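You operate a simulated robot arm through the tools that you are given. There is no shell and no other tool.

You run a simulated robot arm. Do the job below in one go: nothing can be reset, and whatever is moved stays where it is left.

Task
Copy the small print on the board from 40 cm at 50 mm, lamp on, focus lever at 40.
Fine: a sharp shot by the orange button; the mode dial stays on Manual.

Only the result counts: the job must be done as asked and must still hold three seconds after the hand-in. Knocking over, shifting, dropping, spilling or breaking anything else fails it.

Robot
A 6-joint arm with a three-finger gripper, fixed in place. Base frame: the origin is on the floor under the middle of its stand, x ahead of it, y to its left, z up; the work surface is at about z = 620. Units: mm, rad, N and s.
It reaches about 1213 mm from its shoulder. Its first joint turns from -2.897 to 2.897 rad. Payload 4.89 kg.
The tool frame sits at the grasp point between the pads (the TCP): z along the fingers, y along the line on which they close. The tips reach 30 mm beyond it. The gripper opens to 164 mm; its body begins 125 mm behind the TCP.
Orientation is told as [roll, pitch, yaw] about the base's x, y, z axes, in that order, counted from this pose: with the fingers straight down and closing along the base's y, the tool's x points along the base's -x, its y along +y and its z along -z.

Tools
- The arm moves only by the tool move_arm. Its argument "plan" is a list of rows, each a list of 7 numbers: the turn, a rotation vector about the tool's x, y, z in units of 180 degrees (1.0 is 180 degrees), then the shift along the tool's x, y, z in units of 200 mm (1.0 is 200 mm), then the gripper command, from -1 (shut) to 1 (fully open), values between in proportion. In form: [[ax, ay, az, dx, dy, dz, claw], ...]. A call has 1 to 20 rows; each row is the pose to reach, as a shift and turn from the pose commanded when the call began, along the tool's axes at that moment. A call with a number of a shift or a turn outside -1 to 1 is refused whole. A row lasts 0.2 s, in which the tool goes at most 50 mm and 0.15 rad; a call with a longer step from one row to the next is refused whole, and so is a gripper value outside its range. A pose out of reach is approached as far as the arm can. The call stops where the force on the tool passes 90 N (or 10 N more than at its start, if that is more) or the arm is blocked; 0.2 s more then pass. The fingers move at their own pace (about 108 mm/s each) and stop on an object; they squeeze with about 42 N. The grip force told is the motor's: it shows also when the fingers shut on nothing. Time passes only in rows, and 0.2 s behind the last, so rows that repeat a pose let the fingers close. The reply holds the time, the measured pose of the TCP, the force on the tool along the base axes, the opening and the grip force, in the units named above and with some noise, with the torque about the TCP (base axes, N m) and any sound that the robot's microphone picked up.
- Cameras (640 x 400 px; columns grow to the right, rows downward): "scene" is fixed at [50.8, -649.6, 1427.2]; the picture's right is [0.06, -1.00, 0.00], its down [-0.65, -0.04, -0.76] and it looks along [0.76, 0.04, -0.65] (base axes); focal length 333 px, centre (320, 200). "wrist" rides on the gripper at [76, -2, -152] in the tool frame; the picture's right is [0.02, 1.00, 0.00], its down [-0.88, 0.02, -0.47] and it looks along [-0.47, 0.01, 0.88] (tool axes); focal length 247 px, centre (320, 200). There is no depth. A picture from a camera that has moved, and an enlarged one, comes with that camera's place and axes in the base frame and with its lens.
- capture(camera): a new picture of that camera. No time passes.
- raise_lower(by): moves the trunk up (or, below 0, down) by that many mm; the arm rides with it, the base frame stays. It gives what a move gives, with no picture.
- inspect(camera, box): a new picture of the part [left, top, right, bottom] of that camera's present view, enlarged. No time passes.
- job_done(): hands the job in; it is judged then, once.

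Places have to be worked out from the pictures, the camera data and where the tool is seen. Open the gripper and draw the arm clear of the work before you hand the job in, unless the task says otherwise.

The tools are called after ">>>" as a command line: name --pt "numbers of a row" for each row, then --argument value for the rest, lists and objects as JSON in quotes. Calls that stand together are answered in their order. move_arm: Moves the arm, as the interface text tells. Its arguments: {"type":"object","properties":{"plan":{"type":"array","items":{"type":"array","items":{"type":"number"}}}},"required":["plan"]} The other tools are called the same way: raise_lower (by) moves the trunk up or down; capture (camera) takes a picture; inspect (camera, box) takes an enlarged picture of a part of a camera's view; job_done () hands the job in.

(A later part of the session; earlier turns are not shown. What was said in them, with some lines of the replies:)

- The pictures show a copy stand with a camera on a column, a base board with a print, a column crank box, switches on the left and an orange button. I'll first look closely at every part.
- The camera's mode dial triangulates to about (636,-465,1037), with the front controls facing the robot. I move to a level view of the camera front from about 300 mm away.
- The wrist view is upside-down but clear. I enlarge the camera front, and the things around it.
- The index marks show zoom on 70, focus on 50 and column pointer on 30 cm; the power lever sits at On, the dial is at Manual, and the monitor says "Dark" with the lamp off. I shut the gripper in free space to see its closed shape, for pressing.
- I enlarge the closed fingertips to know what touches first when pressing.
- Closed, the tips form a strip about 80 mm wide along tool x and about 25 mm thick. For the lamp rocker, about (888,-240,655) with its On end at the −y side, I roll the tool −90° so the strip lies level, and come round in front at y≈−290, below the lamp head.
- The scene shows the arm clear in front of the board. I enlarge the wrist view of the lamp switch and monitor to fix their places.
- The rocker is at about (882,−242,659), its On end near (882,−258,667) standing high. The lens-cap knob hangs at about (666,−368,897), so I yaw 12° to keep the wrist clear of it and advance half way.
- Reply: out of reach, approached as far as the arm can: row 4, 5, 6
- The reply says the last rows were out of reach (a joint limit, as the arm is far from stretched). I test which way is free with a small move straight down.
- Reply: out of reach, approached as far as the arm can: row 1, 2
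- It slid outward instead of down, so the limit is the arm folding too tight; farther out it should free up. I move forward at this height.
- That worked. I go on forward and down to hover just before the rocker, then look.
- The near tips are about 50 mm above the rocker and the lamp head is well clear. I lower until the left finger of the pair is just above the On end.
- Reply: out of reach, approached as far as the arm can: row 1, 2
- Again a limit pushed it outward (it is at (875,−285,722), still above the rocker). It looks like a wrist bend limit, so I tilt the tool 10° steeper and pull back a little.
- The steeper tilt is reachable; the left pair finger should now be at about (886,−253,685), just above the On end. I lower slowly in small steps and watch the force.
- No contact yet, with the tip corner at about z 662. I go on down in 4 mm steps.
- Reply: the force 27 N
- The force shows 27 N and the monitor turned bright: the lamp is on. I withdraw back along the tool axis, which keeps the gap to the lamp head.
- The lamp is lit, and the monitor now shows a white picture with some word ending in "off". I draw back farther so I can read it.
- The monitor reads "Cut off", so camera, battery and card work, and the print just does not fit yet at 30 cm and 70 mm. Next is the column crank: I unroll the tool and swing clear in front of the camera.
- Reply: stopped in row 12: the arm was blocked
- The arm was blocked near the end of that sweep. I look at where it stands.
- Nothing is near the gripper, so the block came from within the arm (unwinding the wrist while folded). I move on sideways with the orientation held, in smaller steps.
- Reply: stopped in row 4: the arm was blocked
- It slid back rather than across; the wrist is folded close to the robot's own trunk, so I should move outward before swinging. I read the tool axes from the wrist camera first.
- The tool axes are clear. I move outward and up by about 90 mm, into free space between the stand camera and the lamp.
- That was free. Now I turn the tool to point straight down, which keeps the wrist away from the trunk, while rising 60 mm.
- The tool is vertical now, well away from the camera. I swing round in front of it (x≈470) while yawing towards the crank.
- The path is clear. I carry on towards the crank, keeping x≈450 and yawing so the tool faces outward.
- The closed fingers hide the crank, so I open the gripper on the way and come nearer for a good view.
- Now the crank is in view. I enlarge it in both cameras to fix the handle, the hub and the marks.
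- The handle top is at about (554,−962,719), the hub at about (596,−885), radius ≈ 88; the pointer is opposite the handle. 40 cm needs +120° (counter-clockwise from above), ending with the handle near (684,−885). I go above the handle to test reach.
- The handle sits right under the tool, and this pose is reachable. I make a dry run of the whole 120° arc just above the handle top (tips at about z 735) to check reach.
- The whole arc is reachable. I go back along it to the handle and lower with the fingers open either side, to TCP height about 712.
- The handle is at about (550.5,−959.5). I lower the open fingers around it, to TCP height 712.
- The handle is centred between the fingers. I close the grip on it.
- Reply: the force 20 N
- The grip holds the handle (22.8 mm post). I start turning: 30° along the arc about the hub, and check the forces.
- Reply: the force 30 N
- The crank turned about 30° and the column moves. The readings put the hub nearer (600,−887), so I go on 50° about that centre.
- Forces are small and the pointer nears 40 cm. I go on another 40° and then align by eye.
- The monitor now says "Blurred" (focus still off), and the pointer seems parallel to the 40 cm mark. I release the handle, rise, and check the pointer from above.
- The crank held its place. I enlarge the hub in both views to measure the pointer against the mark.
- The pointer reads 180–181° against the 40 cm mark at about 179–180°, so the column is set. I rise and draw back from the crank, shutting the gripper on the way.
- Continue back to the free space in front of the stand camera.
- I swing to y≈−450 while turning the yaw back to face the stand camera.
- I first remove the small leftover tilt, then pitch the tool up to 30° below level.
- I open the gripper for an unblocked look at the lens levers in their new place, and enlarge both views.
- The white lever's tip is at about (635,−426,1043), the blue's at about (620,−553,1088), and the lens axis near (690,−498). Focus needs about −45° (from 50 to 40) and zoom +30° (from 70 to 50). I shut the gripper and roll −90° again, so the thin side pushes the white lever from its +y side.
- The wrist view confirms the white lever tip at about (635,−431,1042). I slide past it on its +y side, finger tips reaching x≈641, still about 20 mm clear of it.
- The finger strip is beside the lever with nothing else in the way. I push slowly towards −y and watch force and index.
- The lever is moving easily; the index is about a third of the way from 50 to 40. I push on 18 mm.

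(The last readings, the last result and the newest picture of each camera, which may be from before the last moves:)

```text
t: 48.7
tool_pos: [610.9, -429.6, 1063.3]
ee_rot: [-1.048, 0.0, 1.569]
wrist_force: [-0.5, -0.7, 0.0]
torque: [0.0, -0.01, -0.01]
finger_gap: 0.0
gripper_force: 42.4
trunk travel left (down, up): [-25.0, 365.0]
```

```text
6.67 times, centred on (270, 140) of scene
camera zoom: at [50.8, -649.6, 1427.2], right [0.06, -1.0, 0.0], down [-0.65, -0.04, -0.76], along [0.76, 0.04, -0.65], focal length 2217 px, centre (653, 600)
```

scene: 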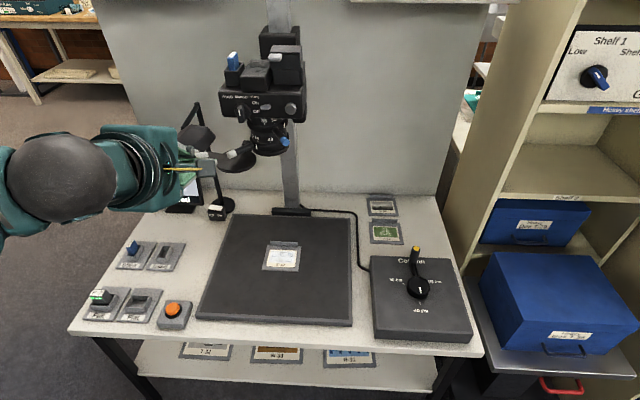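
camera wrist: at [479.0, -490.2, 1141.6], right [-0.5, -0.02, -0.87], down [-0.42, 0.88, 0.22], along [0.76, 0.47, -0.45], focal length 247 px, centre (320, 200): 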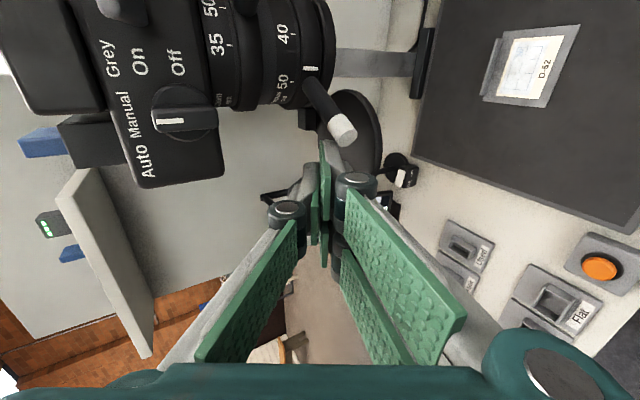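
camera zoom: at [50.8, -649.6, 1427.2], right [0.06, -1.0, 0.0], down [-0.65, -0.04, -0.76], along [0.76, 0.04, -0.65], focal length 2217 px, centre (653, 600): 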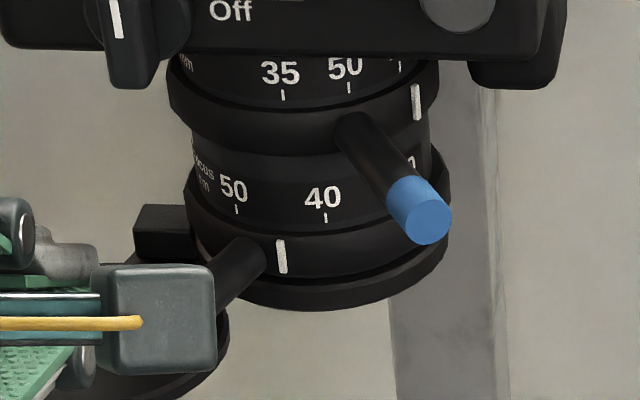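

The index is now half way between 50 and 40. I push another 16 mm and look again.

>>> move_arm --pt "0 0 0 0.03 0 0 -1" --pt "0 0 0 0.06 0 0 -1" --pt "0 0 0 0.08 0 0 -1" --pt "0 0 0 0.08 0 0 -1"

>>> inspect --camera "wrist" --box '[190, 0, 370, 160]'

>>> inspect --camera "scene" --box '[230, 110, 310, 170]'

```text
t: 49.7
tool_pos: [609.6, -446.6, 1061.8]
ee_rot: [-1.046, 0.001, 1.57]
wrist_force: [-0.7, 1.1, -0.3]
torque: [-0.01, 0.03, -0.05]
finger_gap: 0.1
gripper_force: 42.3
trunk travel left (down, up): [-25.0, 365.0]
```

```text
2.50 times, centred on (280, 80) of wrist
camera zoom: at [478.3, -523.0, 1139.5], right [-0.5, -0.02, -0.87], down [-0.42, 0.88, 0.22], along [0.76, 0.47, -0.45], focal length 617 px, centre (420, 500)
```

zoom: 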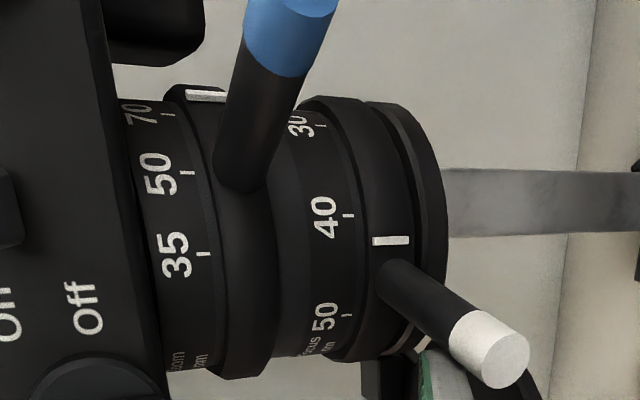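

```text
6.67 times, centred on (270, 140) of scene
camera zoom: at [50.8, -649.6, 1427.2], right [0.06, -1.0, 0.0], down [-0.65, -0.04, -0.76], along [0.76, 0.04, -0.65], focal length 2217 px, centre (653, 600)
```

zoom: 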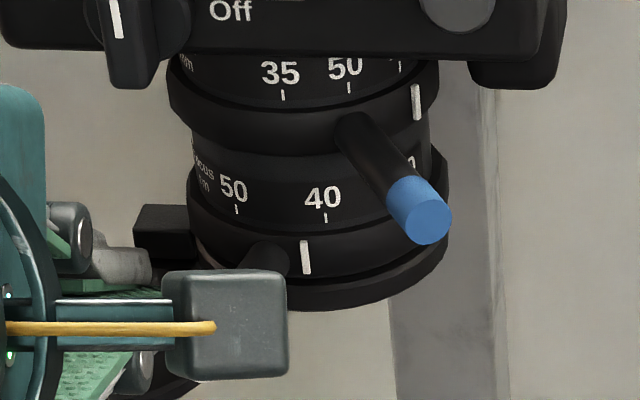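

The index is three quarters of the way. I push 10 mm more and check.

>>> move_arm --pt "0 0 0 0.025 0 0 -1" --pt "0 0 0 0.05 0 0 -1" --pt "0 0 0 0.05 0 0 -1"

>>> inspect --camera "wrist" --box '[190, 0, 370, 160]'

>>> inspect --camera "scene" --box '[230, 110, 310, 170]'

```text
t: 50.5
tool_pos: [610.8, -455.9, 1062.8]
ee_rot: [-1.046, -0.001, 1.569]
wrist_force: [-0.2, -0.4, -0.3]
torque: [-0.01, 0.01, -0.03]
finger_gap: 0.0
gripper_force: 41.5
trunk travel left (down, up): [-25.0, 365.0]
```

```text
2.50 times, centred on (280, 80) of wrist
camera zoom: at [479.2, -532.1, 1139.4], right [-0.5, -0.02, -0.87], down [-0.42, 0.88, 0.22], along [0.76, 0.47, -0.45], focal length 617 px, centre (420, 500)
```

zoom: 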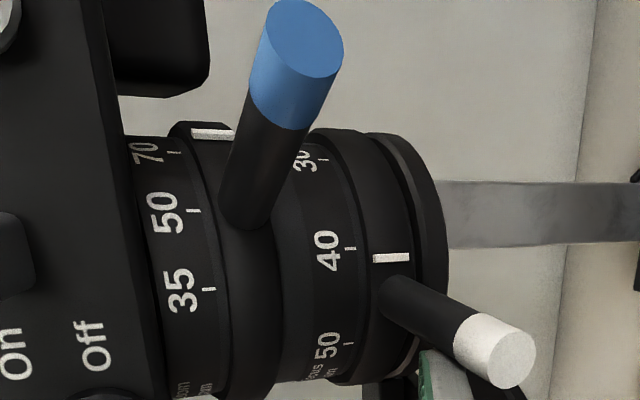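

```text
6.67 times, centred on (270, 140) of scene
camera zoom: at [50.8, -649.6, 1427.2], right [0.06, -1.0, 0.0], down [-0.65, -0.04, -0.76], along [0.76, 0.04, -0.65], focal length 2217 px, centre (653, 600)
```

zoom: 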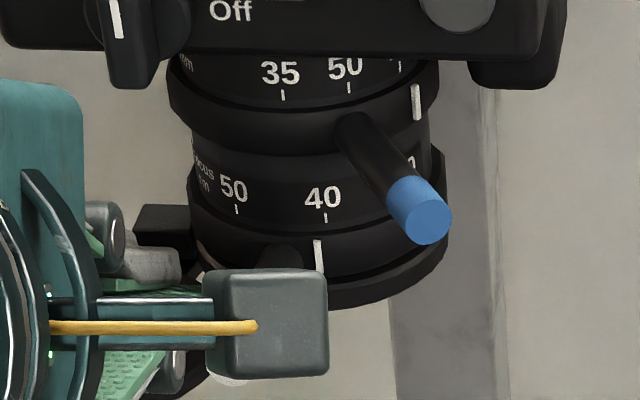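

By the perspective of both views the index still lacks about 6°. I push 8 mm more.

>>> move_arm --pt "0 0 0 0.02 0 0 -1" --pt "0 0 0 0.04 0 0 -1" --pt "0 0 0 0.04 0 0 -1"

>>> inspect --camera "wrist" --box '[190, 0, 370, 160]'

>>> inspect --camera "scene" --box '[230, 110, 310, 170]'

>>> inspect --camera "scene" --box '[130, 150, 240, 230]'

```text
t: 51.3
tool_pos: [611.7, -463.7, 1062.5]
ee_rot: [-1.047, 0.0, 1.569]
wrist_force: [0.0, 1.2, -0.2]
torque: [-0.01, -0.02, 0.05]
finger_gap: 0.0
gripper_force: 42.3
trunk travel left (down, up): [-25.0, 365.0]
```

```text
2.50 times, centred on (280, 80) of wrist
camera zoom: at [479.7, -540.5, 1139.7], right [-0.5, -0.02, -0.87], down [-0.42, 0.88, 0.22], along [0.76, 0.47, -0.45], focal length 617 px, centre (420, 500)
```

zoom: 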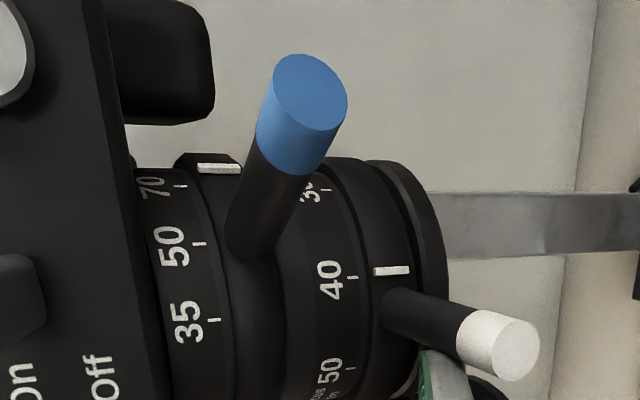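

```text
6.67 times, centred on (270, 140) of scene
camera zoom: at [50.8, -649.6, 1427.2], right [0.06, -1.0, 0.0], down [-0.65, -0.04, -0.76], along [0.76, 0.04, -0.65], focal length 2217 px, centre (653, 600)
```

zoom: 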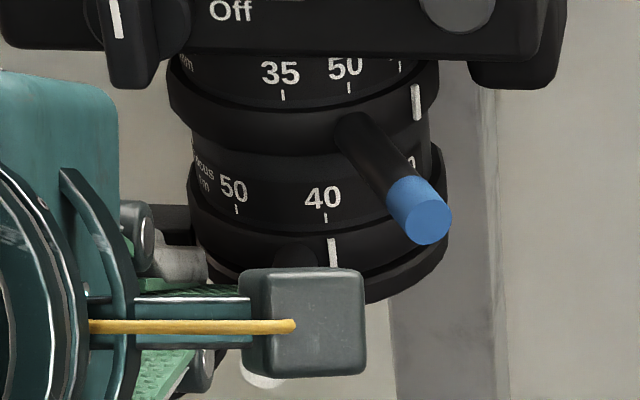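

```text
5.00 times, centred on (185, 190) of scene
camera zoom: at [50.8, -649.6, 1427.2], right [0.06, -1.0, 0.0], down [-0.65, -0.04, -0.76], along [0.76, 0.04, -0.65], focal length 1663 px, centre (995, 250)
```

zoom: 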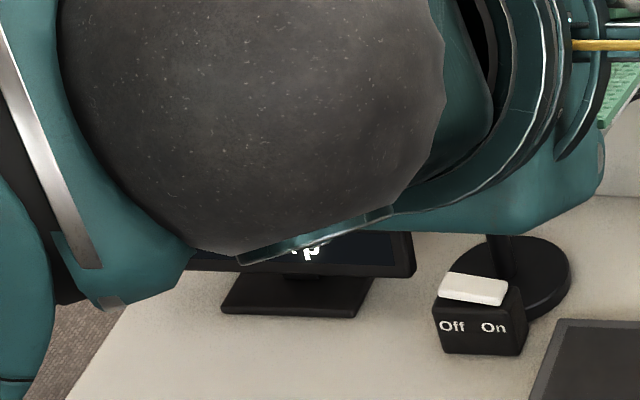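

The index lines up with 40 in both views, and the bit of the monitor I can see ends in "p" (Sharp). I back the fingers away sideways first, then withdraw.

>>> move_arm --pt "0 0 0 -0.03 0 0 -1" --pt "0 0 0 -0.1 0 0 -1" --pt "0 0 0 -0.1 -0.02 -0.15 -1" --pt "0 0 0 -0.1 -0.04 -0.3 -1" --pt "0 0 0 -0.1 -0.04 -0.42 -1"

>>> capture --camera "wrist"

>>> inspect --camera "scene" --box '[230, 90, 310, 170]'

>>> inspect --camera "scene" --box '[130, 150, 240, 230]'

```text
t: 52.5
tool_pos: [543.2, -444.7, 1111.3]
ee_rot: [-1.045, 0.0, 1.571]
wrist_force: [1.6, -0.4, 0.4]
torque: [0.05, 0.01, 0.09]
finger_gap: 0.2
gripper_force: 41.6
trunk travel left (down, up): [-25.0, 365.0]
```

```text
taken
camera wrist: at [410.8, -521.2, 1188.3], right [-0.5, -0.02, -0.87], down [-0.42, 0.88, 0.22], along [0.76, 0.47, -0.45], focal length 247 px, centre (320, 200)
```

wrist: 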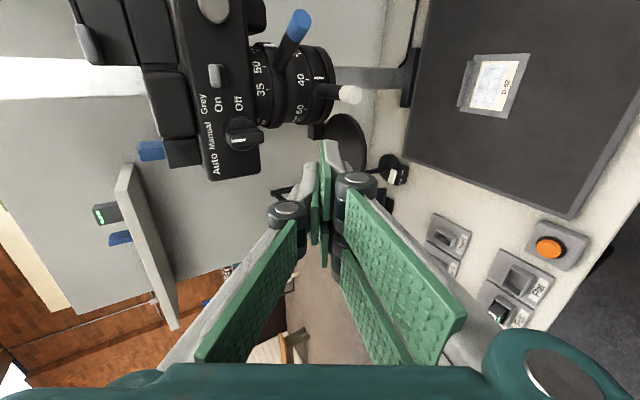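

```text
5.00 times, centred on (270, 130) of scene
camera zoom: at [50.8, -649.6, 1427.2], right [0.06, -1.0, 0.0], down [-0.65, -0.04, -0.76], along [0.76, 0.04, -0.65], focal length 1663 px, centre (570, 550)
```

zoom: 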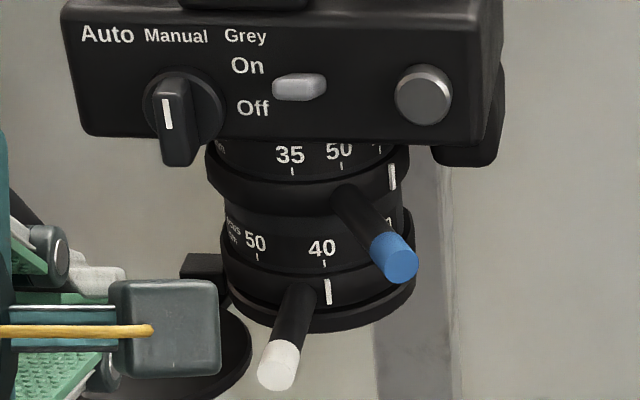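

```text
5.00 times, centred on (185, 190) of scene
camera zoom: at [50.8, -649.6, 1427.2], right [0.06, -1.0, 0.0], down [-0.65, -0.04, -0.76], along [0.76, 0.04, -0.65], focal length 1663 px, centre (995, 250)
```

zoom: 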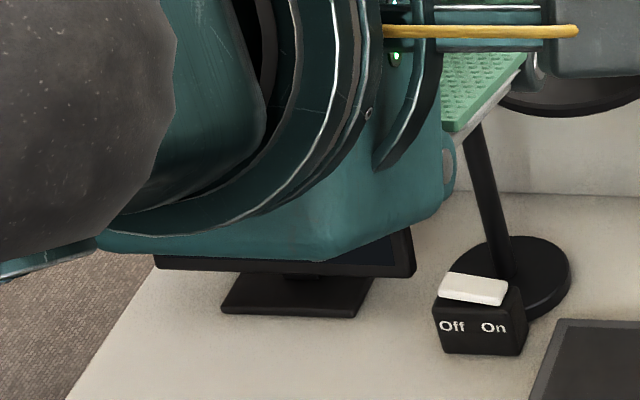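

Focus is on 40. Now the zoom: I pass in front of both levers (tips at x≈570, levers end at x≈600) to the −y side of the blue one.

>>> move_arm --pt "0 0 0 0.0 0.0417 -0.022 -1" --pt "0 0 0 0.165 0.0417 -0.022 -1" --pt "0 0 0 0.33 0.0417 -0.022 -1" --pt "0 0 0 0.495 0.0417 -0.022 -1" --pt "0 0 0 0.66 0.0417 -0.022 -1" --pt "0 0 0 0.825 0.0417 -0.022 -1" --pt "0 0 0 0.825 0.0417 -0.022 -1"

>>> capture --camera "wrist"

>>> capture --camera "scene"

```text
t: 54.1
tool_pos: [534.2, -609.1, 1105.7]
ee_rot: [-1.047, 0.0, 1.569]
wrist_force: [-0.5, 0.6, -0.2]
torque: [-0.02, 0.02, -0.07]
finger_gap: 0.0
gripper_force: 42.2
trunk travel left (down, up): [-25.0, 365.0]
```

```text
taken
camera wrist: at [402.7, -685.8, 1182.8], right [-0.5, -0.02, -0.87], down [-0.42, 0.88, 0.22], along [0.76, 0.47, -0.45], focal length 247 px, centre (320, 200)
```

wrist: 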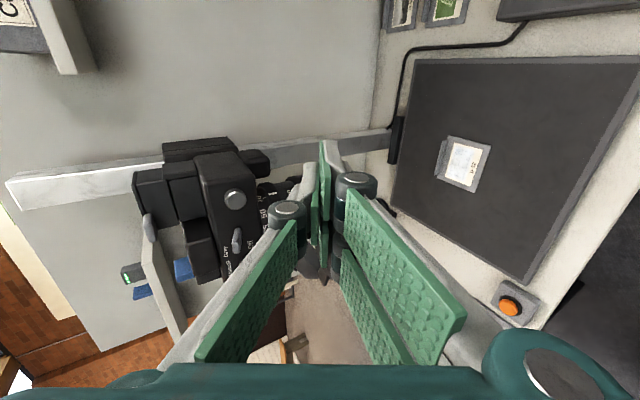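

```text
taken
```

scene: 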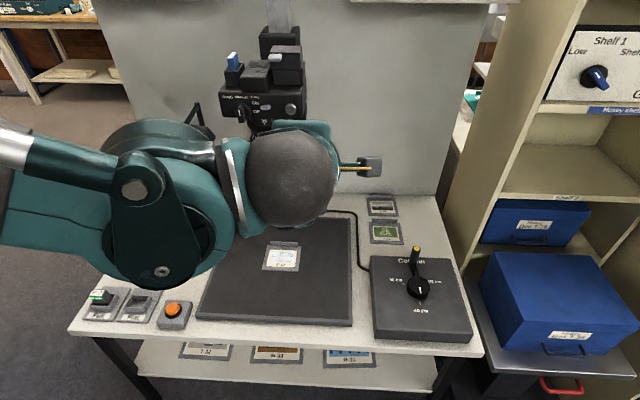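

From here the fingers hide the blue lever, so I push by reckoning and then look. I go forward beside it (tip x≈636, face at y≈−581), then push to face y≈−532, about two thirds of the way.

>>> move_arm --pt "0 0 0 0 -0.091 0.172 -1" --pt "0 0 0 0 -0.182 0.345 -1" --pt "0 0 0 -0.05 -0.182 0.345 -1" --pt "0 0 0 -0.1 -0.182 0.345 -1" --pt "0 0 0 -0.15 -0.182 0.345 -1" --pt "0 0 0 -0.2 -0.182 0.345 -1" --pt "0 0 0 -0.245 -0.182 0.345 -1" --pt "0 0 0 -0.245 -0.182 0.345 -1"

>>> capture --camera "wrist"

```text
t: 55.9
tool_pos: [610.9, -561.1, 1103.8]
ee_rot: [-1.047, 0.002, 1.569]
wrist_force: [0.2, -0.3, -0.7]
torque: [-0.01, 0.0, 0.02]
finger_gap: 0.0
gripper_force: 41.9
trunk travel left (down, up): [-25.0, 365.0]
```

```text
taken
camera wrist: at [479.6, -637.9, 1182.8], right [-0.5, -0.02, -0.87], down [-0.42, 0.88, 0.22], along [0.76, 0.47, -0.45], focal length 247 px, centre (320, 200)
```

wrist: 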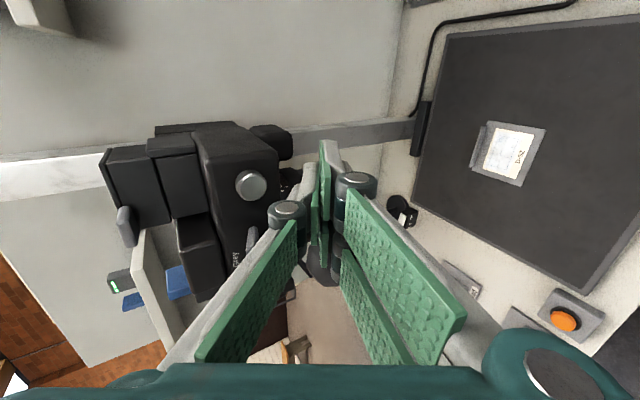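

I back off sideways, withdraw, and move across to look at the zoom scale.

>>> move_arm --pt "0 0 0 0.05 0 0 -1" --pt "0 0 0 0.05 0.09 -0.16 -1" --pt "0 0 0 0.05 0.1875 -0.325 -1" --pt "0 0 0 -0.1 0.1875 -0.325 -1" --pt "0 0 0 -0.25 0.1875 -0.325 -1" --pt "0 0 0 -0.4 0.1875 -0.325 -1" --pt "0 0 0 -0.55 0.1875 -0.325 -1" --pt "0 0 0 -0.55 0.1875 -0.325 -1"

>>> inspect --camera "wrist" --box '[200, 0, 380, 150]'

>>> inspect --camera "scene" --box '[230, 90, 310, 170]'

```text
t: 57.7
tool_pos: [537.2, -449.7, 1104.3]
ee_rot: [-1.049, -0.002, 1.569]
wrist_force: [-0.9, -1.1, -0.6]
torque: [0.06, -0.04, 0.07]
finger_gap: 0.1
gripper_force: 41.9
trunk travel left (down, up): [-25.0, 365.0]
```

```text
2.67 times, centred on (290, 75) of wrist
camera zoom: at [403.5, -526.1, 1182.4], right [-0.5, -0.02, -0.87], down [-0.42, 0.88, 0.22], along [0.76, 0.47, -0.45], focal length 659 px, centre (400, 533)
```

zoom: 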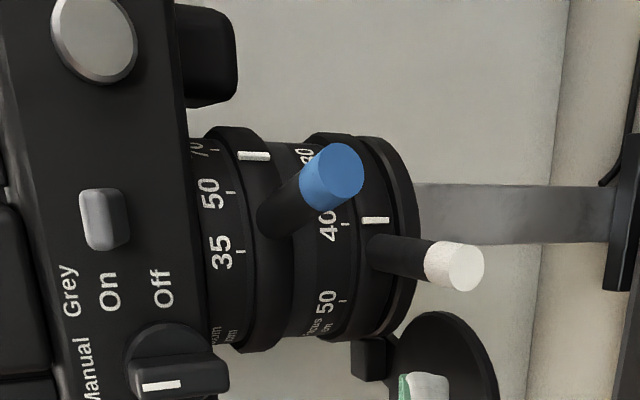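

```text
5.00 times, centred on (270, 130) of scene
camera zoom: at [50.8, -649.6, 1427.2], right [0.06, -1.0, 0.0], down [-0.65, -0.04, -0.76], along [0.76, 0.04, -0.65], focal length 1663 px, centre (570, 550)
```

zoom: 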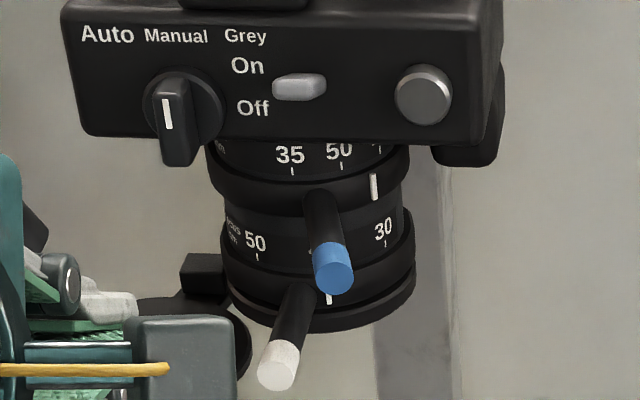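

The zoom index has gone about 12° from 70; about 19° remain to 50. The finger's effective half width is about 18 mm, so I push again to TCP y≈−541.

>>> move_arm --pt "0 0 0 0.2 0 0 -1" --pt "0 0 0 0.4 0 0 -1" --pt "0 0 0 0.6 0 0 -1" --pt "0 0 0 0.65 0 0 -1" --pt "0 0 0 0.65 -0.09 0.16 -1" --pt "0 0 0 0.65 -0.1875 0.325 -1" --pt "0 0 0 0.6 -0.1875 0.325 -1" --pt "0 0 0 0.55 -0.1875 0.325 -1" --pt "0 0 0 0.5 -0.1875 0.325 -1" --pt "0 0 0 0.4565 -0.1875 0.325 -1" --pt "0 0 0 0.4565 -0.1875 0.325 -1"

>>> move_arm --pt "0 0 0 0.05 0 0 -1" --pt "0 0 0 0.05 0.09 -0.16 -1" --pt "0 0 0 0.05 0.1875 -0.325 -1" --pt "0 0 0 -0.1 0.1875 -0.325 -1" --pt "0 0 0 -0.25 0.1875 -0.325 -1" --pt "0 0 0 -0.4 0.1875 -0.325 -1" --pt "0 0 0 -0.46 0.1875 -0.325 -1" --pt "0 0 0 -0.46 0.1875 -0.325 -1"

>>> inspect --camera "wrist" --box '[200, 0, 380, 150]'

>>> inspect --camera "scene" --box '[230, 90, 310, 170]'

```text
t: 60.1
tool_pos: [613.7, -543.0, 1102.8]
ee_rot: [-1.046, 0.001, 1.57]
wrist_force: [0.2, -0.1, -0.8]
torque: [0.01, -0.01, 0.04]
finger_gap: 0.0
gripper_force: 42.1
trunk travel left (down, up): [-25.0, 365.0]
```

```text
t: 61.9
tool_pos: [538.0, -452.9, 1104.1]
ee_rot: [-1.047, -0.001, 1.57]
wrist_force: [-0.2, 0.3, -0.4]
torque: [0.01, -0.01, 0.03]
finger_gap: 0.2
gripper_force: 42.1
trunk travel left (down, up): [-25.0, 365.0]
```

```text
2.67 times, centred on (290, 75) of wrist
camera zoom: at [405.9, -528.9, 1182.0], right [-0.5, -0.02, -0.87], down [-0.42, 0.88, 0.22], along [0.76, 0.47, -0.45], focal length 659 px, centre (400, 533)
```

zoom: 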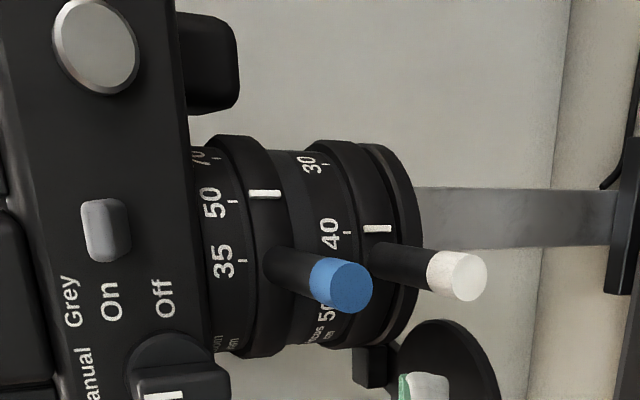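

```text
5.00 times, centred on (270, 130) of scene
camera zoom: at [50.8, -649.6, 1427.2], right [0.06, -1.0, 0.0], down [-0.65, -0.04, -0.76], along [0.76, 0.04, -0.65], focal length 1663 px, centre (570, 550)
```

zoom: 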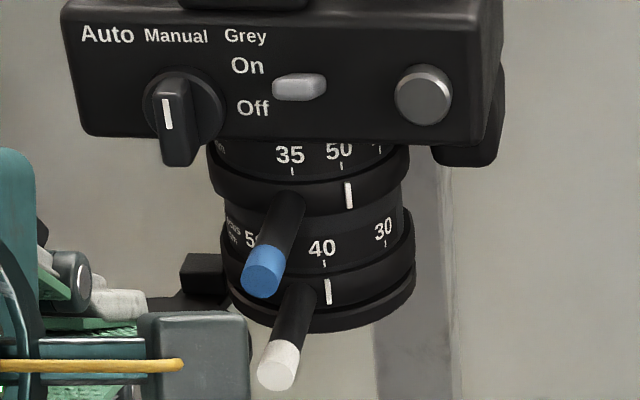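

The zoom index now lines up with 50 in both views, and focus still stands on 40. I move the arm away to read the monitor.

>>> move_arm --pt "0 0 0 0 0.05 -0.087 -1" --pt "0 0 0 -0.15 0.08 -0.14 -1" --pt "0 0 0 -0.3 0.08 -0.14 -1" --pt "0 0 0 -0.45 0.08 -0.14 -1"

>>> capture --camera "scene"

>>> capture --camera "wrist"

```text
t: 63.1
tool_pos: [540.9, -417.6, 1114.8]
ee_rot: [-1.046, 0.001, 1.567]
wrist_force: [0.2, 0.5, 0.4]
torque: [-0.01, -0.02, -0.03]
finger_gap: 0.0
gripper_force: 41.8
trunk travel left (down, up): [-25.0, 365.0]
stopped in row 4: the arm was blocked; the commanded pose is now the measured one
```

```text
taken
```

scene: 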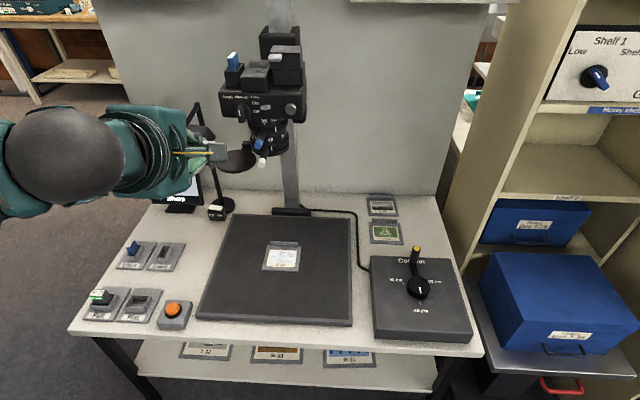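

```text
taken
camera wrist: at [408.7, -493.8, 1193.2], right [-0.5, -0.02, -0.87], down [-0.42, 0.88, 0.22], along [0.76, 0.47, -0.45], focal length 247 px, centre (320, 200)
```

wrist: 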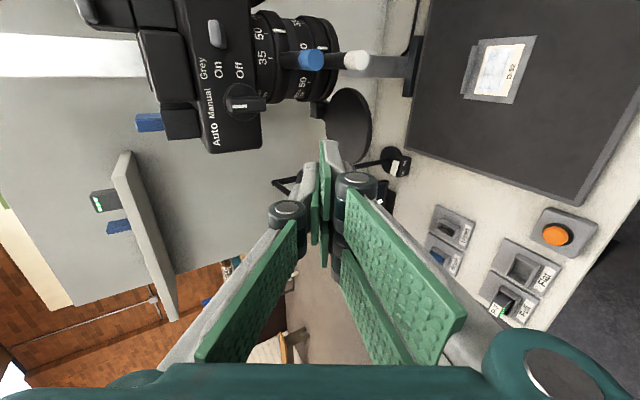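

The monitor begins "Shar…". The arm again met its own fold limit, so I turn the tool to point straight down here, which takes the wrist away from the trunk.

>>> move_arm --pt "-0.0417 0 0 0 0 0 -1" --pt "-0.0833 0 0 0 0 0 -1" --pt "-0.125 0 0 -0.05 0.02 0 -1" --pt "-0.1667 0 0 -0.1 0.05 -0.01 -1" --pt "-0.2083 0 0 -0.15 0.07 -0.02 -1" --pt "-0.25 0 0 -0.2 0.09 -0.025 -1" --pt "-0.2917 0 0 -0.25 0.115 -0.03 -1" --pt "-0.3333 0 0 -0.3 0.1366 -0.0366 -1"

>>> inspect --camera "scene" --box '[130, 140, 310, 250]'

>>> capture --camera "wrist"

```text
t: 64.9
tool_pos: [519.9, -354.1, 1096.8]
ee_rot: [0.002, 0.002, 1.568]
wrist_force: [-1.3, -0.4, 0.6]
torque: [-0.01, -0.23, 0.0]
finger_gap: 0.0
gripper_force: 41.9
trunk travel left (down, up): [-25.0, 365.0]
```

```text
3.56 times, centred on (220, 195) of scene
camera zoom: at [50.8, -649.6, 1427.2], right [0.06, -1.0, 0.0], down [-0.65, -0.04, -0.76], along [0.76, 0.04, -0.65], focal length 1183 px, centre (676, 218)
```

zoom: 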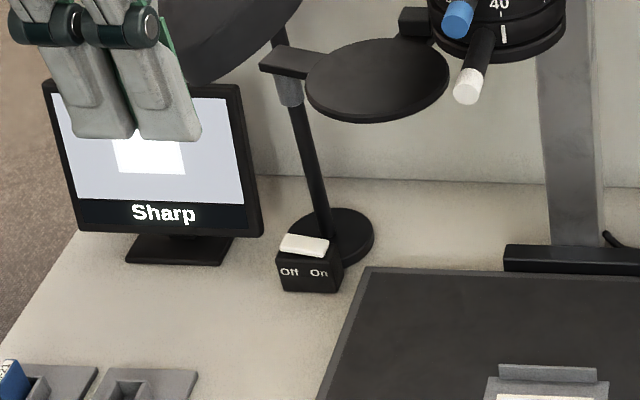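

```text
taken
camera wrist: at [520.3, -430.7, 1249.0], right [-1.0, -0.02, 0.0], down [-0.01, 0.88, 0.47], along [-0.01, 0.47, -0.88], focal length 247 px, centre (320, 200)
```

wrist: 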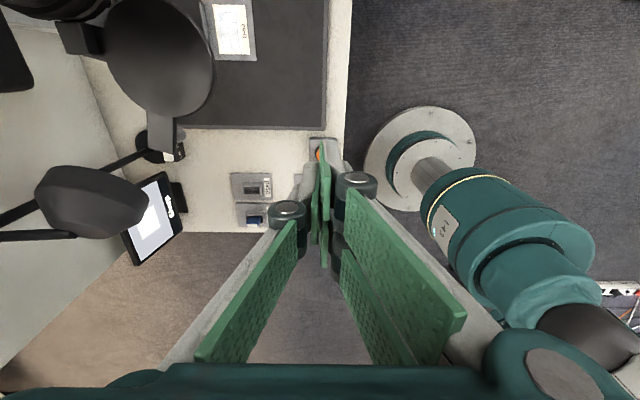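

The monitor says "Sharp" with the whole print in the frame. The orange button is at about (503,−242,655); I go above it with closed fingers pointing straight down.

>>> move_arm --pt "0 0 0 -0.0925 0.014 0.158 -1" --pt "0 0 0 -0.185 0.028 0.317 -1" --pt "0 0 0 -0.2775 0.0425 0.475 -1" --pt "0 0 0 -0.37 0.057 0.633 -1" --pt "0 0 0 -0.4625 0.071 0.792 -1" --pt "0 0 0 -0.555 0.085 0.95 -1"

>>> capture --camera "scene"

>>> capture --camera "wrist"

```text
t: 66.3
tool_pos: [502.5, -245.5, 904.2]
ee_rot: [0.002, 0.0, 1.567]
wrist_force: [-0.3, -0.1, 0.4]
torque: [0.02, -0.05, 0.0]
finger_gap: 0.2
gripper_force: 41.8
trunk travel left (down, up): [-25.0, 365.0]
```

```text
taken
```

scene: 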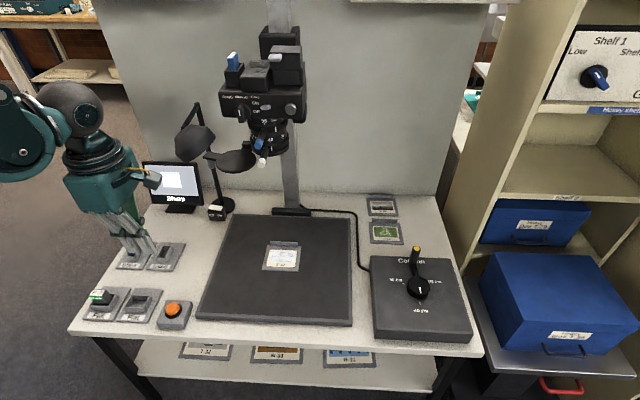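

```text
taken
camera wrist: at [504.3, -321.2, 1056.6], right [-1.0, -0.02, 0.0], down [-0.02, 0.88, 0.47], along [-0.01, 0.47, -0.88], focal length 247 px, centre (320, 200)
```

wrist: 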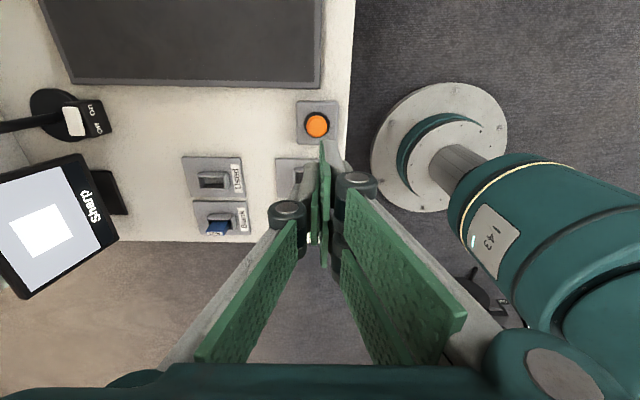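

The wrist view puts the button at (506,−241). I lower to about 40 mm above it.

>>> move_arm --pt "0 0 0 -0.005 -0.004 0.18 -1" --pt "0 0 0 -0.01 -0.008 0.36 -1" --pt "0 0 0 -0.0175 -0.0125 0.54 -1" --pt "0 0 0 -0.0175 -0.0125 0.72 -1" --pt "0 0 0 -0.0175 -0.0125 0.9 -1" --pt "0 0 0 -0.0175 -0.0125 0.9 -1"

>>> inspect --camera "scene" --box '[60, 230, 240, 350]'

>>> inspect --camera "wrist" --box '[230, 80, 410, 230]'

```text
t: 67.7
tool_pos: [504.7, -240.5, 725.5]
ee_rot: [-0.002, 0.0, 1.569]
wrist_force: [1.1, 0.0, 0.7]
torque: [-0.01, -0.07, -0.01]
finger_gap: 0.2
gripper_force: 42.5
trunk travel left (down, up): [-25.0, 365.0]
```

```text
3.33 times, centred on (150, 290) of scene
camera zoom: at [50.8, -649.6, 1427.2], right [0.06, -1.0, 0.0], down [-0.65, -0.04, -0.76], along [0.76, 0.04, -0.65], focal length 1109 px, centre (887, -100)
```

zoom: 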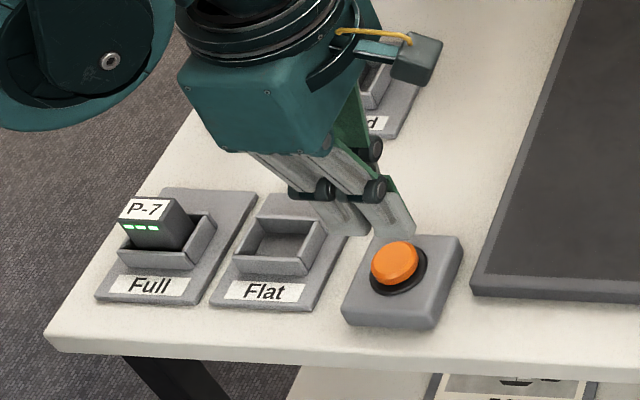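

```text
2.67 times, centred on (320, 155) of wrist
camera zoom: at [504.8, -317.9, 876.6], right [-1.0, -0.02, 0.0], down [-0.02, 0.88, 0.47], along [-0.01, 0.47, -0.88], focal length 659 px, centre (320, 320)
```

zoom: 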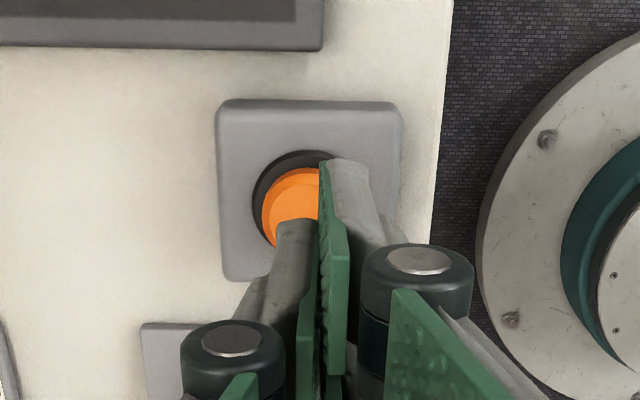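

The tips are centred over the button to within 3 mm. I lower slowly in small steps to press it.

>>> move_arm --pt "0 0 0 0 -0.01 0.08 -1" --pt "0 0 0 0 -0.01 0.13 -1" --pt "0 0 0 0 -0.01 0.15 -1" --pt "0 0 0 0 -0.01 0.17 -1"

>>> inspect --camera "scene" --box '[60, 230, 240, 350]'

```text
t: 68.7
tool_pos: [507.9, -240.6, 691.7]
ee_rot: [0.0, 0.002, 1.567]
wrist_force: [0.4, 0.6, 0.7]
torque: [0.0, 0.0, 0.01]
finger_gap: 0.0
gripper_force: 41.9
trunk travel left (down, up): [-25.0, 365.0]
```

```text
3.33 times, centred on (150, 290) of scene
camera zoom: at [50.8, -649.6, 1427.2], right [0.06, -1.0, 0.0], down [-0.65, -0.04, -0.76], along [0.76, 0.04, -0.65], focal length 1109 px, centre (887, -100)
```

zoom: 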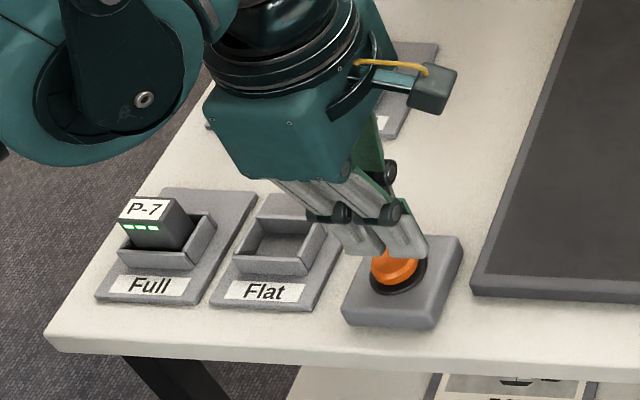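

Just above the cap with no force yet. I check the monitor still says Sharp and press on in 3 mm steps.

>>> inspect --camera "scene" --box '[130, 150, 240, 230]'

>>> move_arm --pt "0 0 0 0 0 0.015 -1" --pt "0 0 0 0 0 0.03 -1" --pt "0 0 0 0 0 0.045 -1"

>>> inspect --camera "scene" --box '[110, 150, 270, 350]'

```text
5.00 times, centred on (185, 190) of scene
camera zoom: at [50.8, -649.6, 1427.2], right [0.06, -1.0, 0.0], down [-0.65, -0.04, -0.76], along [0.76, 0.04, -0.65], focal length 1663 px, centre (995, 250)
```

zoom: 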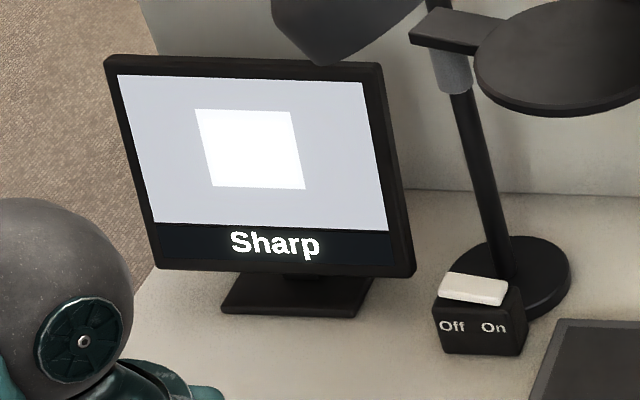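

```text
t: 69.5
tool_pos: [508.2, -241.6, 682.4]
ee_rot: [0.0, -0.001, 1.569]
wrist_force: [-0.6, -0.5, -0.4]
torque: [-0.02, -0.05, -0.02]
finger_gap: 0.0
gripper_force: 42.2
trunk travel left (down, up): [-25.0, 365.0]
```

```text
2.00 times, centred on (190, 250) of scene
camera zoom: at [50.8, -649.6, 1427.2], right [0.06, -1.0, 0.0], down [-0.65, -0.04, -0.76], along [0.76, 0.04, -0.65], focal length 665 px, centre (580, 100)
```

zoom: 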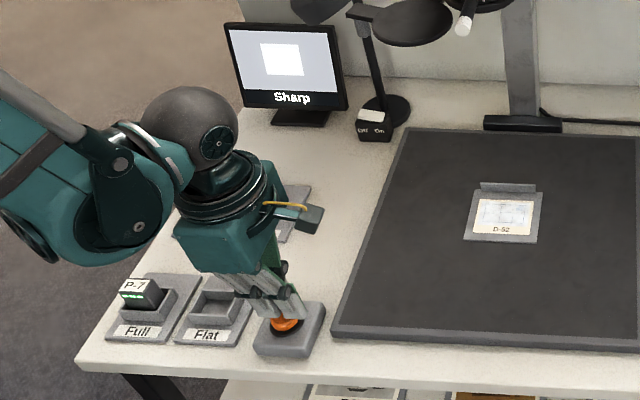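

Not yet touching. Before the shot, I check once more all settings at high magnification while the view is free.

>>> inspect --camera "scene" --box '[250, 115, 290, 155]'

>>> inspect --camera "scene" --box '[395, 265, 445, 315]'

>>> inspect --camera "scene" --box '[215, 80, 315, 130]'

```text
10.00 times, centred on (270, 135) of scene
camera zoom: at [50.8, -649.6, 1427.2], right [0.06, -1.0, 0.0], down [-0.65, -0.04, -0.76], along [0.76, 0.04, -0.65], focal length 3326 px, centre (820, 850)
```

zoom: 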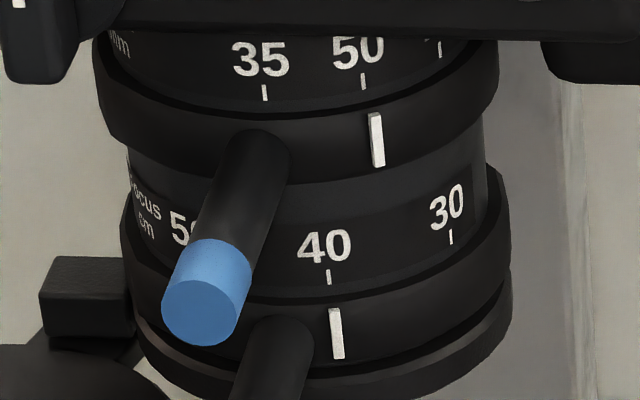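

```text
8.00 times, centred on (420, 290) of scene
camera zoom: at [50.8, -649.6, 1427.2], right [0.06, -1.0, 0.0], down [-0.65, -0.04, -0.76], along [0.76, 0.04, -0.65], focal length 2661 px, centre (-480, -520)
```

zoom: 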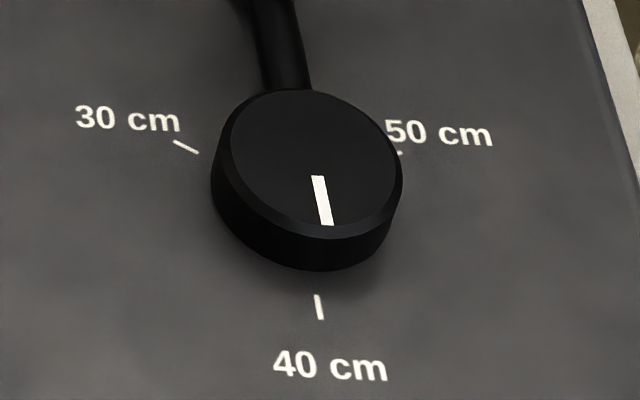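

```text
6.40 times, centred on (265, 105) of scene
camera zoom: at [50.8, -649.6, 1427.2], right [0.06, -1.0, 0.0], down [-0.65, -0.04, -0.76], along [0.76, 0.04, -0.65], focal length 2129 px, centre (672, 808)
```

zoom: 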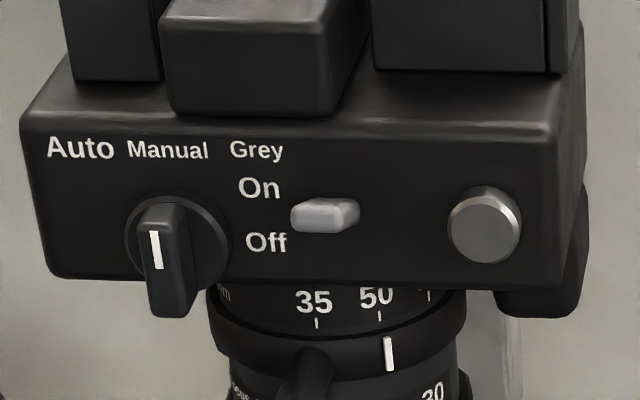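

All settings agree to within about 1°: zoom 50, focus 40, column 40 cm, dial Manual, lamp on, "Sharp". I press on down.

>>> move_arm --pt "0 0 0 0 0 0.015 -1" --pt "0 0 0 0 0 0.03 -1" --pt "0 0 0 0 0 0.04 -1"

>>> inspect --camera "scene" --box '[110, 150, 270, 350]'

```text
t: 70.3
tool_pos: [507.3, -240.5, 674.6]
ee_rot: [0.001, 0.0, 1.568]
wrist_force: [-0.1, -0.4, 0.3]
torque: [-0.01, -0.02, -0.01]
finger_gap: 0.0
gripper_force: 42.3
trunk travel left (down, up): [-25.0, 365.0]
```

```text
2.00 times, centred on (190, 250) of scene
camera zoom: at [50.8, -649.6, 1427.2], right [0.06, -1.0, 0.0], down [-0.65, -0.04, -0.76], along [0.76, 0.04, -0.65], focal length 665 px, centre (580, 100)
```

zoom: 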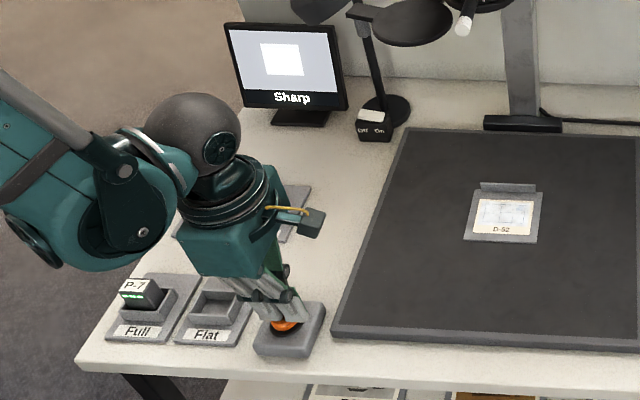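

Still no contact at tip z≈645. I go on in 2–3 mm steps.

>>> move_arm --pt "0 0 0 0 0 0.0125 -1" --pt "0 0 0 0 0 0.025 -1" --pt "0 0 0 0 0 0.0375 -1"

>>> inspect --camera "scene" --box '[110, 150, 270, 350]'

```text
t: 71.1
tool_pos: [507.7, -241.0, 667.6]
ee_rot: [0.0, 0.001, 1.567]
wrist_force: [1.0, -0.4, 2.0]
torque: [-0.01, -0.03, 0.02]
finger_gap: 5.9
gripper_force: 45.4
trunk travel left (down, up): [-25.0, 365.0]
heard: click
```

```text
2.00 times, centred on (190, 250) of scene
camera zoom: at [50.8, -649.6, 1427.2], right [0.06, -1.0, 0.0], down [-0.65, -0.04, -0.76], along [0.76, 0.04, -0.65], focal length 665 px, centre (580, 100)
```

zoom: 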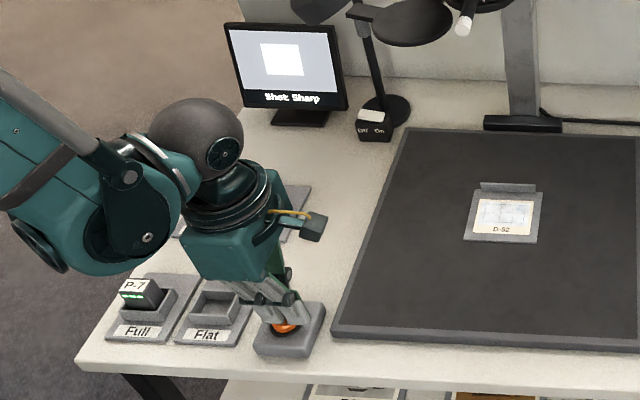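

A click was heard and the monitor shows "Shot Sharp". I lift straight up off the button.

>>> move_arm --pt "0 0 0 0 0 -0.03 -1" --pt "0 0 0 0 0 -0.1 -1" --pt "0 0 0 0 0 -0.3 -1" --pt "0 0 0 0 0 -0.5 -1" --pt "0 0 0 0 0 -0.7 -1" --pt "0 0 0 0 0 -0.9 -1"

>>> inspect --camera "scene" --box '[130, 150, 240, 230]'

>>> capture --camera "scene"

```text
t: 72.5
tool_pos: [508.2, -242.3, 847.4]
ee_rot: [0.002, 0.001, 1.567]
wrist_force: [2.5, -1.3, -0.4]
torque: [0.08, 0.21, 0.02]
finger_gap: 0.0
gripper_force: 45.1
trunk travel left (down, up): [-25.0, 365.0]
```

```text
5.00 times, centred on (185, 190) of scene
camera zoom: at [50.8, -649.6, 1427.2], right [0.06, -1.0, 0.0], down [-0.65, -0.04, -0.76], along [0.76, 0.04, -0.65], focal length 1663 px, centre (995, 250)
```

zoom: 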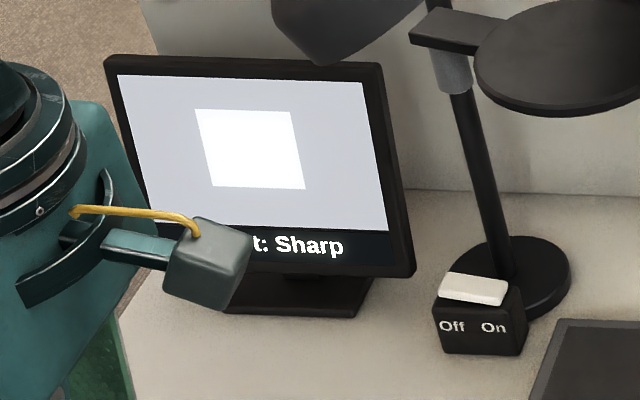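

```text
taken
```

scene: 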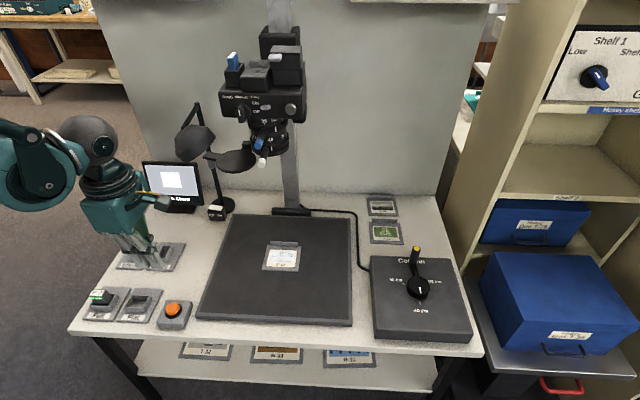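

"Shot: Sharp" stands, and everything is in place. I rise well clear of the work and open the gripper.

>>> move_arm --pt "0 0 0 0 0 -0.2 -1" --pt "0 0 0 0 0 -0.4 -1" --pt "0 0 0 0 0 -0.6 -1" --pt "0 0 0 0 0 -0.8 0" --pt "0 0 0 0 0 -1.0 1" --pt "0 0 0 0 0 -1.0 1" --pt "0 0 0 0 0 -1.0 1" --pt "0 0 0 0 0 -1.0 1" --pt "0 0 0 0 0 -1.0 1"

>>> capture --camera "scene"

>>> inspect --camera "scene" --box '[130, 80, 310, 230]'

```text
t: 74.5
tool_pos: [509.8, -240.0, 1046.9]
ee_rot: [0.0, 0.0, 1.567]
wrist_force: [0.1, 0.3, -0.1]
torque: [0.01, 0.01, -0.01]
finger_gap: 164.0
gripper_force: 0.0
trunk travel left (down, up): [-25.0, 365.0]
```

```text
taken
```

scene: 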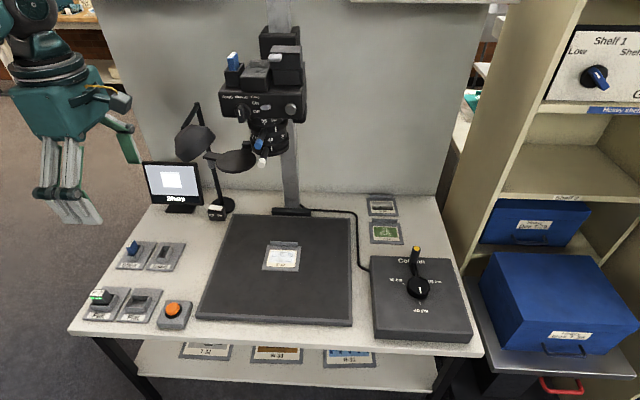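

```text
2.67 times, centred on (220, 155) of scene
camera zoom: at [50.8, -649.6, 1427.2], right [0.06, -1.0, 0.0], down [-0.65, -0.04, -0.76], along [0.76, 0.04, -0.65], focal length 887 px, centre (587, 320)
```

zoom: 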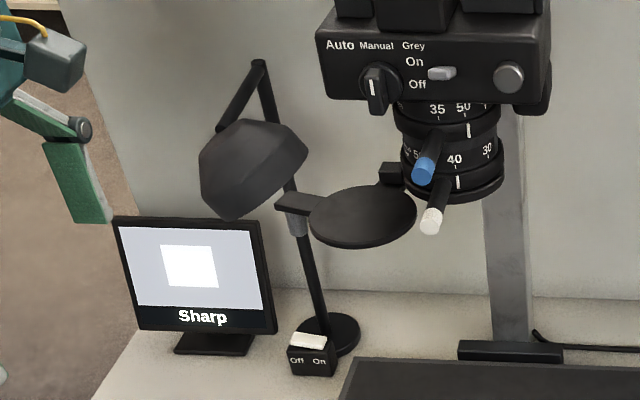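

The shot was taken with a click and "Shot: Sharp". The dial is still on Manual, zoom 50, focus 40, column 40 cm, lamp on, and the arm is clear with the gripper open. I hand the job in.

>>> job_done

```text
The job is handed in.
```

The print on the board (D-52) is copied. The orange button clicked when pressed and the monitor showed "Shot: Sharp". I have handed the job in.

| Setting | State at hand-in |
|---|---|
| Column | 40 cm, pointer within about 1° of the mark |
| Zoom | 50 mm |
| Focus lever | 40 |
| Lamp | On |
| Mode dial | Manual, not touched |

When I checked after the shot, the monitor's live view still read "Sharp". Apart from the lamp switch, the crank, the two lens levers and the button, I touched nothing on the bench. The arm is raised clear of the work with the gripper open.

The arm was blocked three times during the job. Each time it was in free space, and I think it had folded too close to its own trunk.
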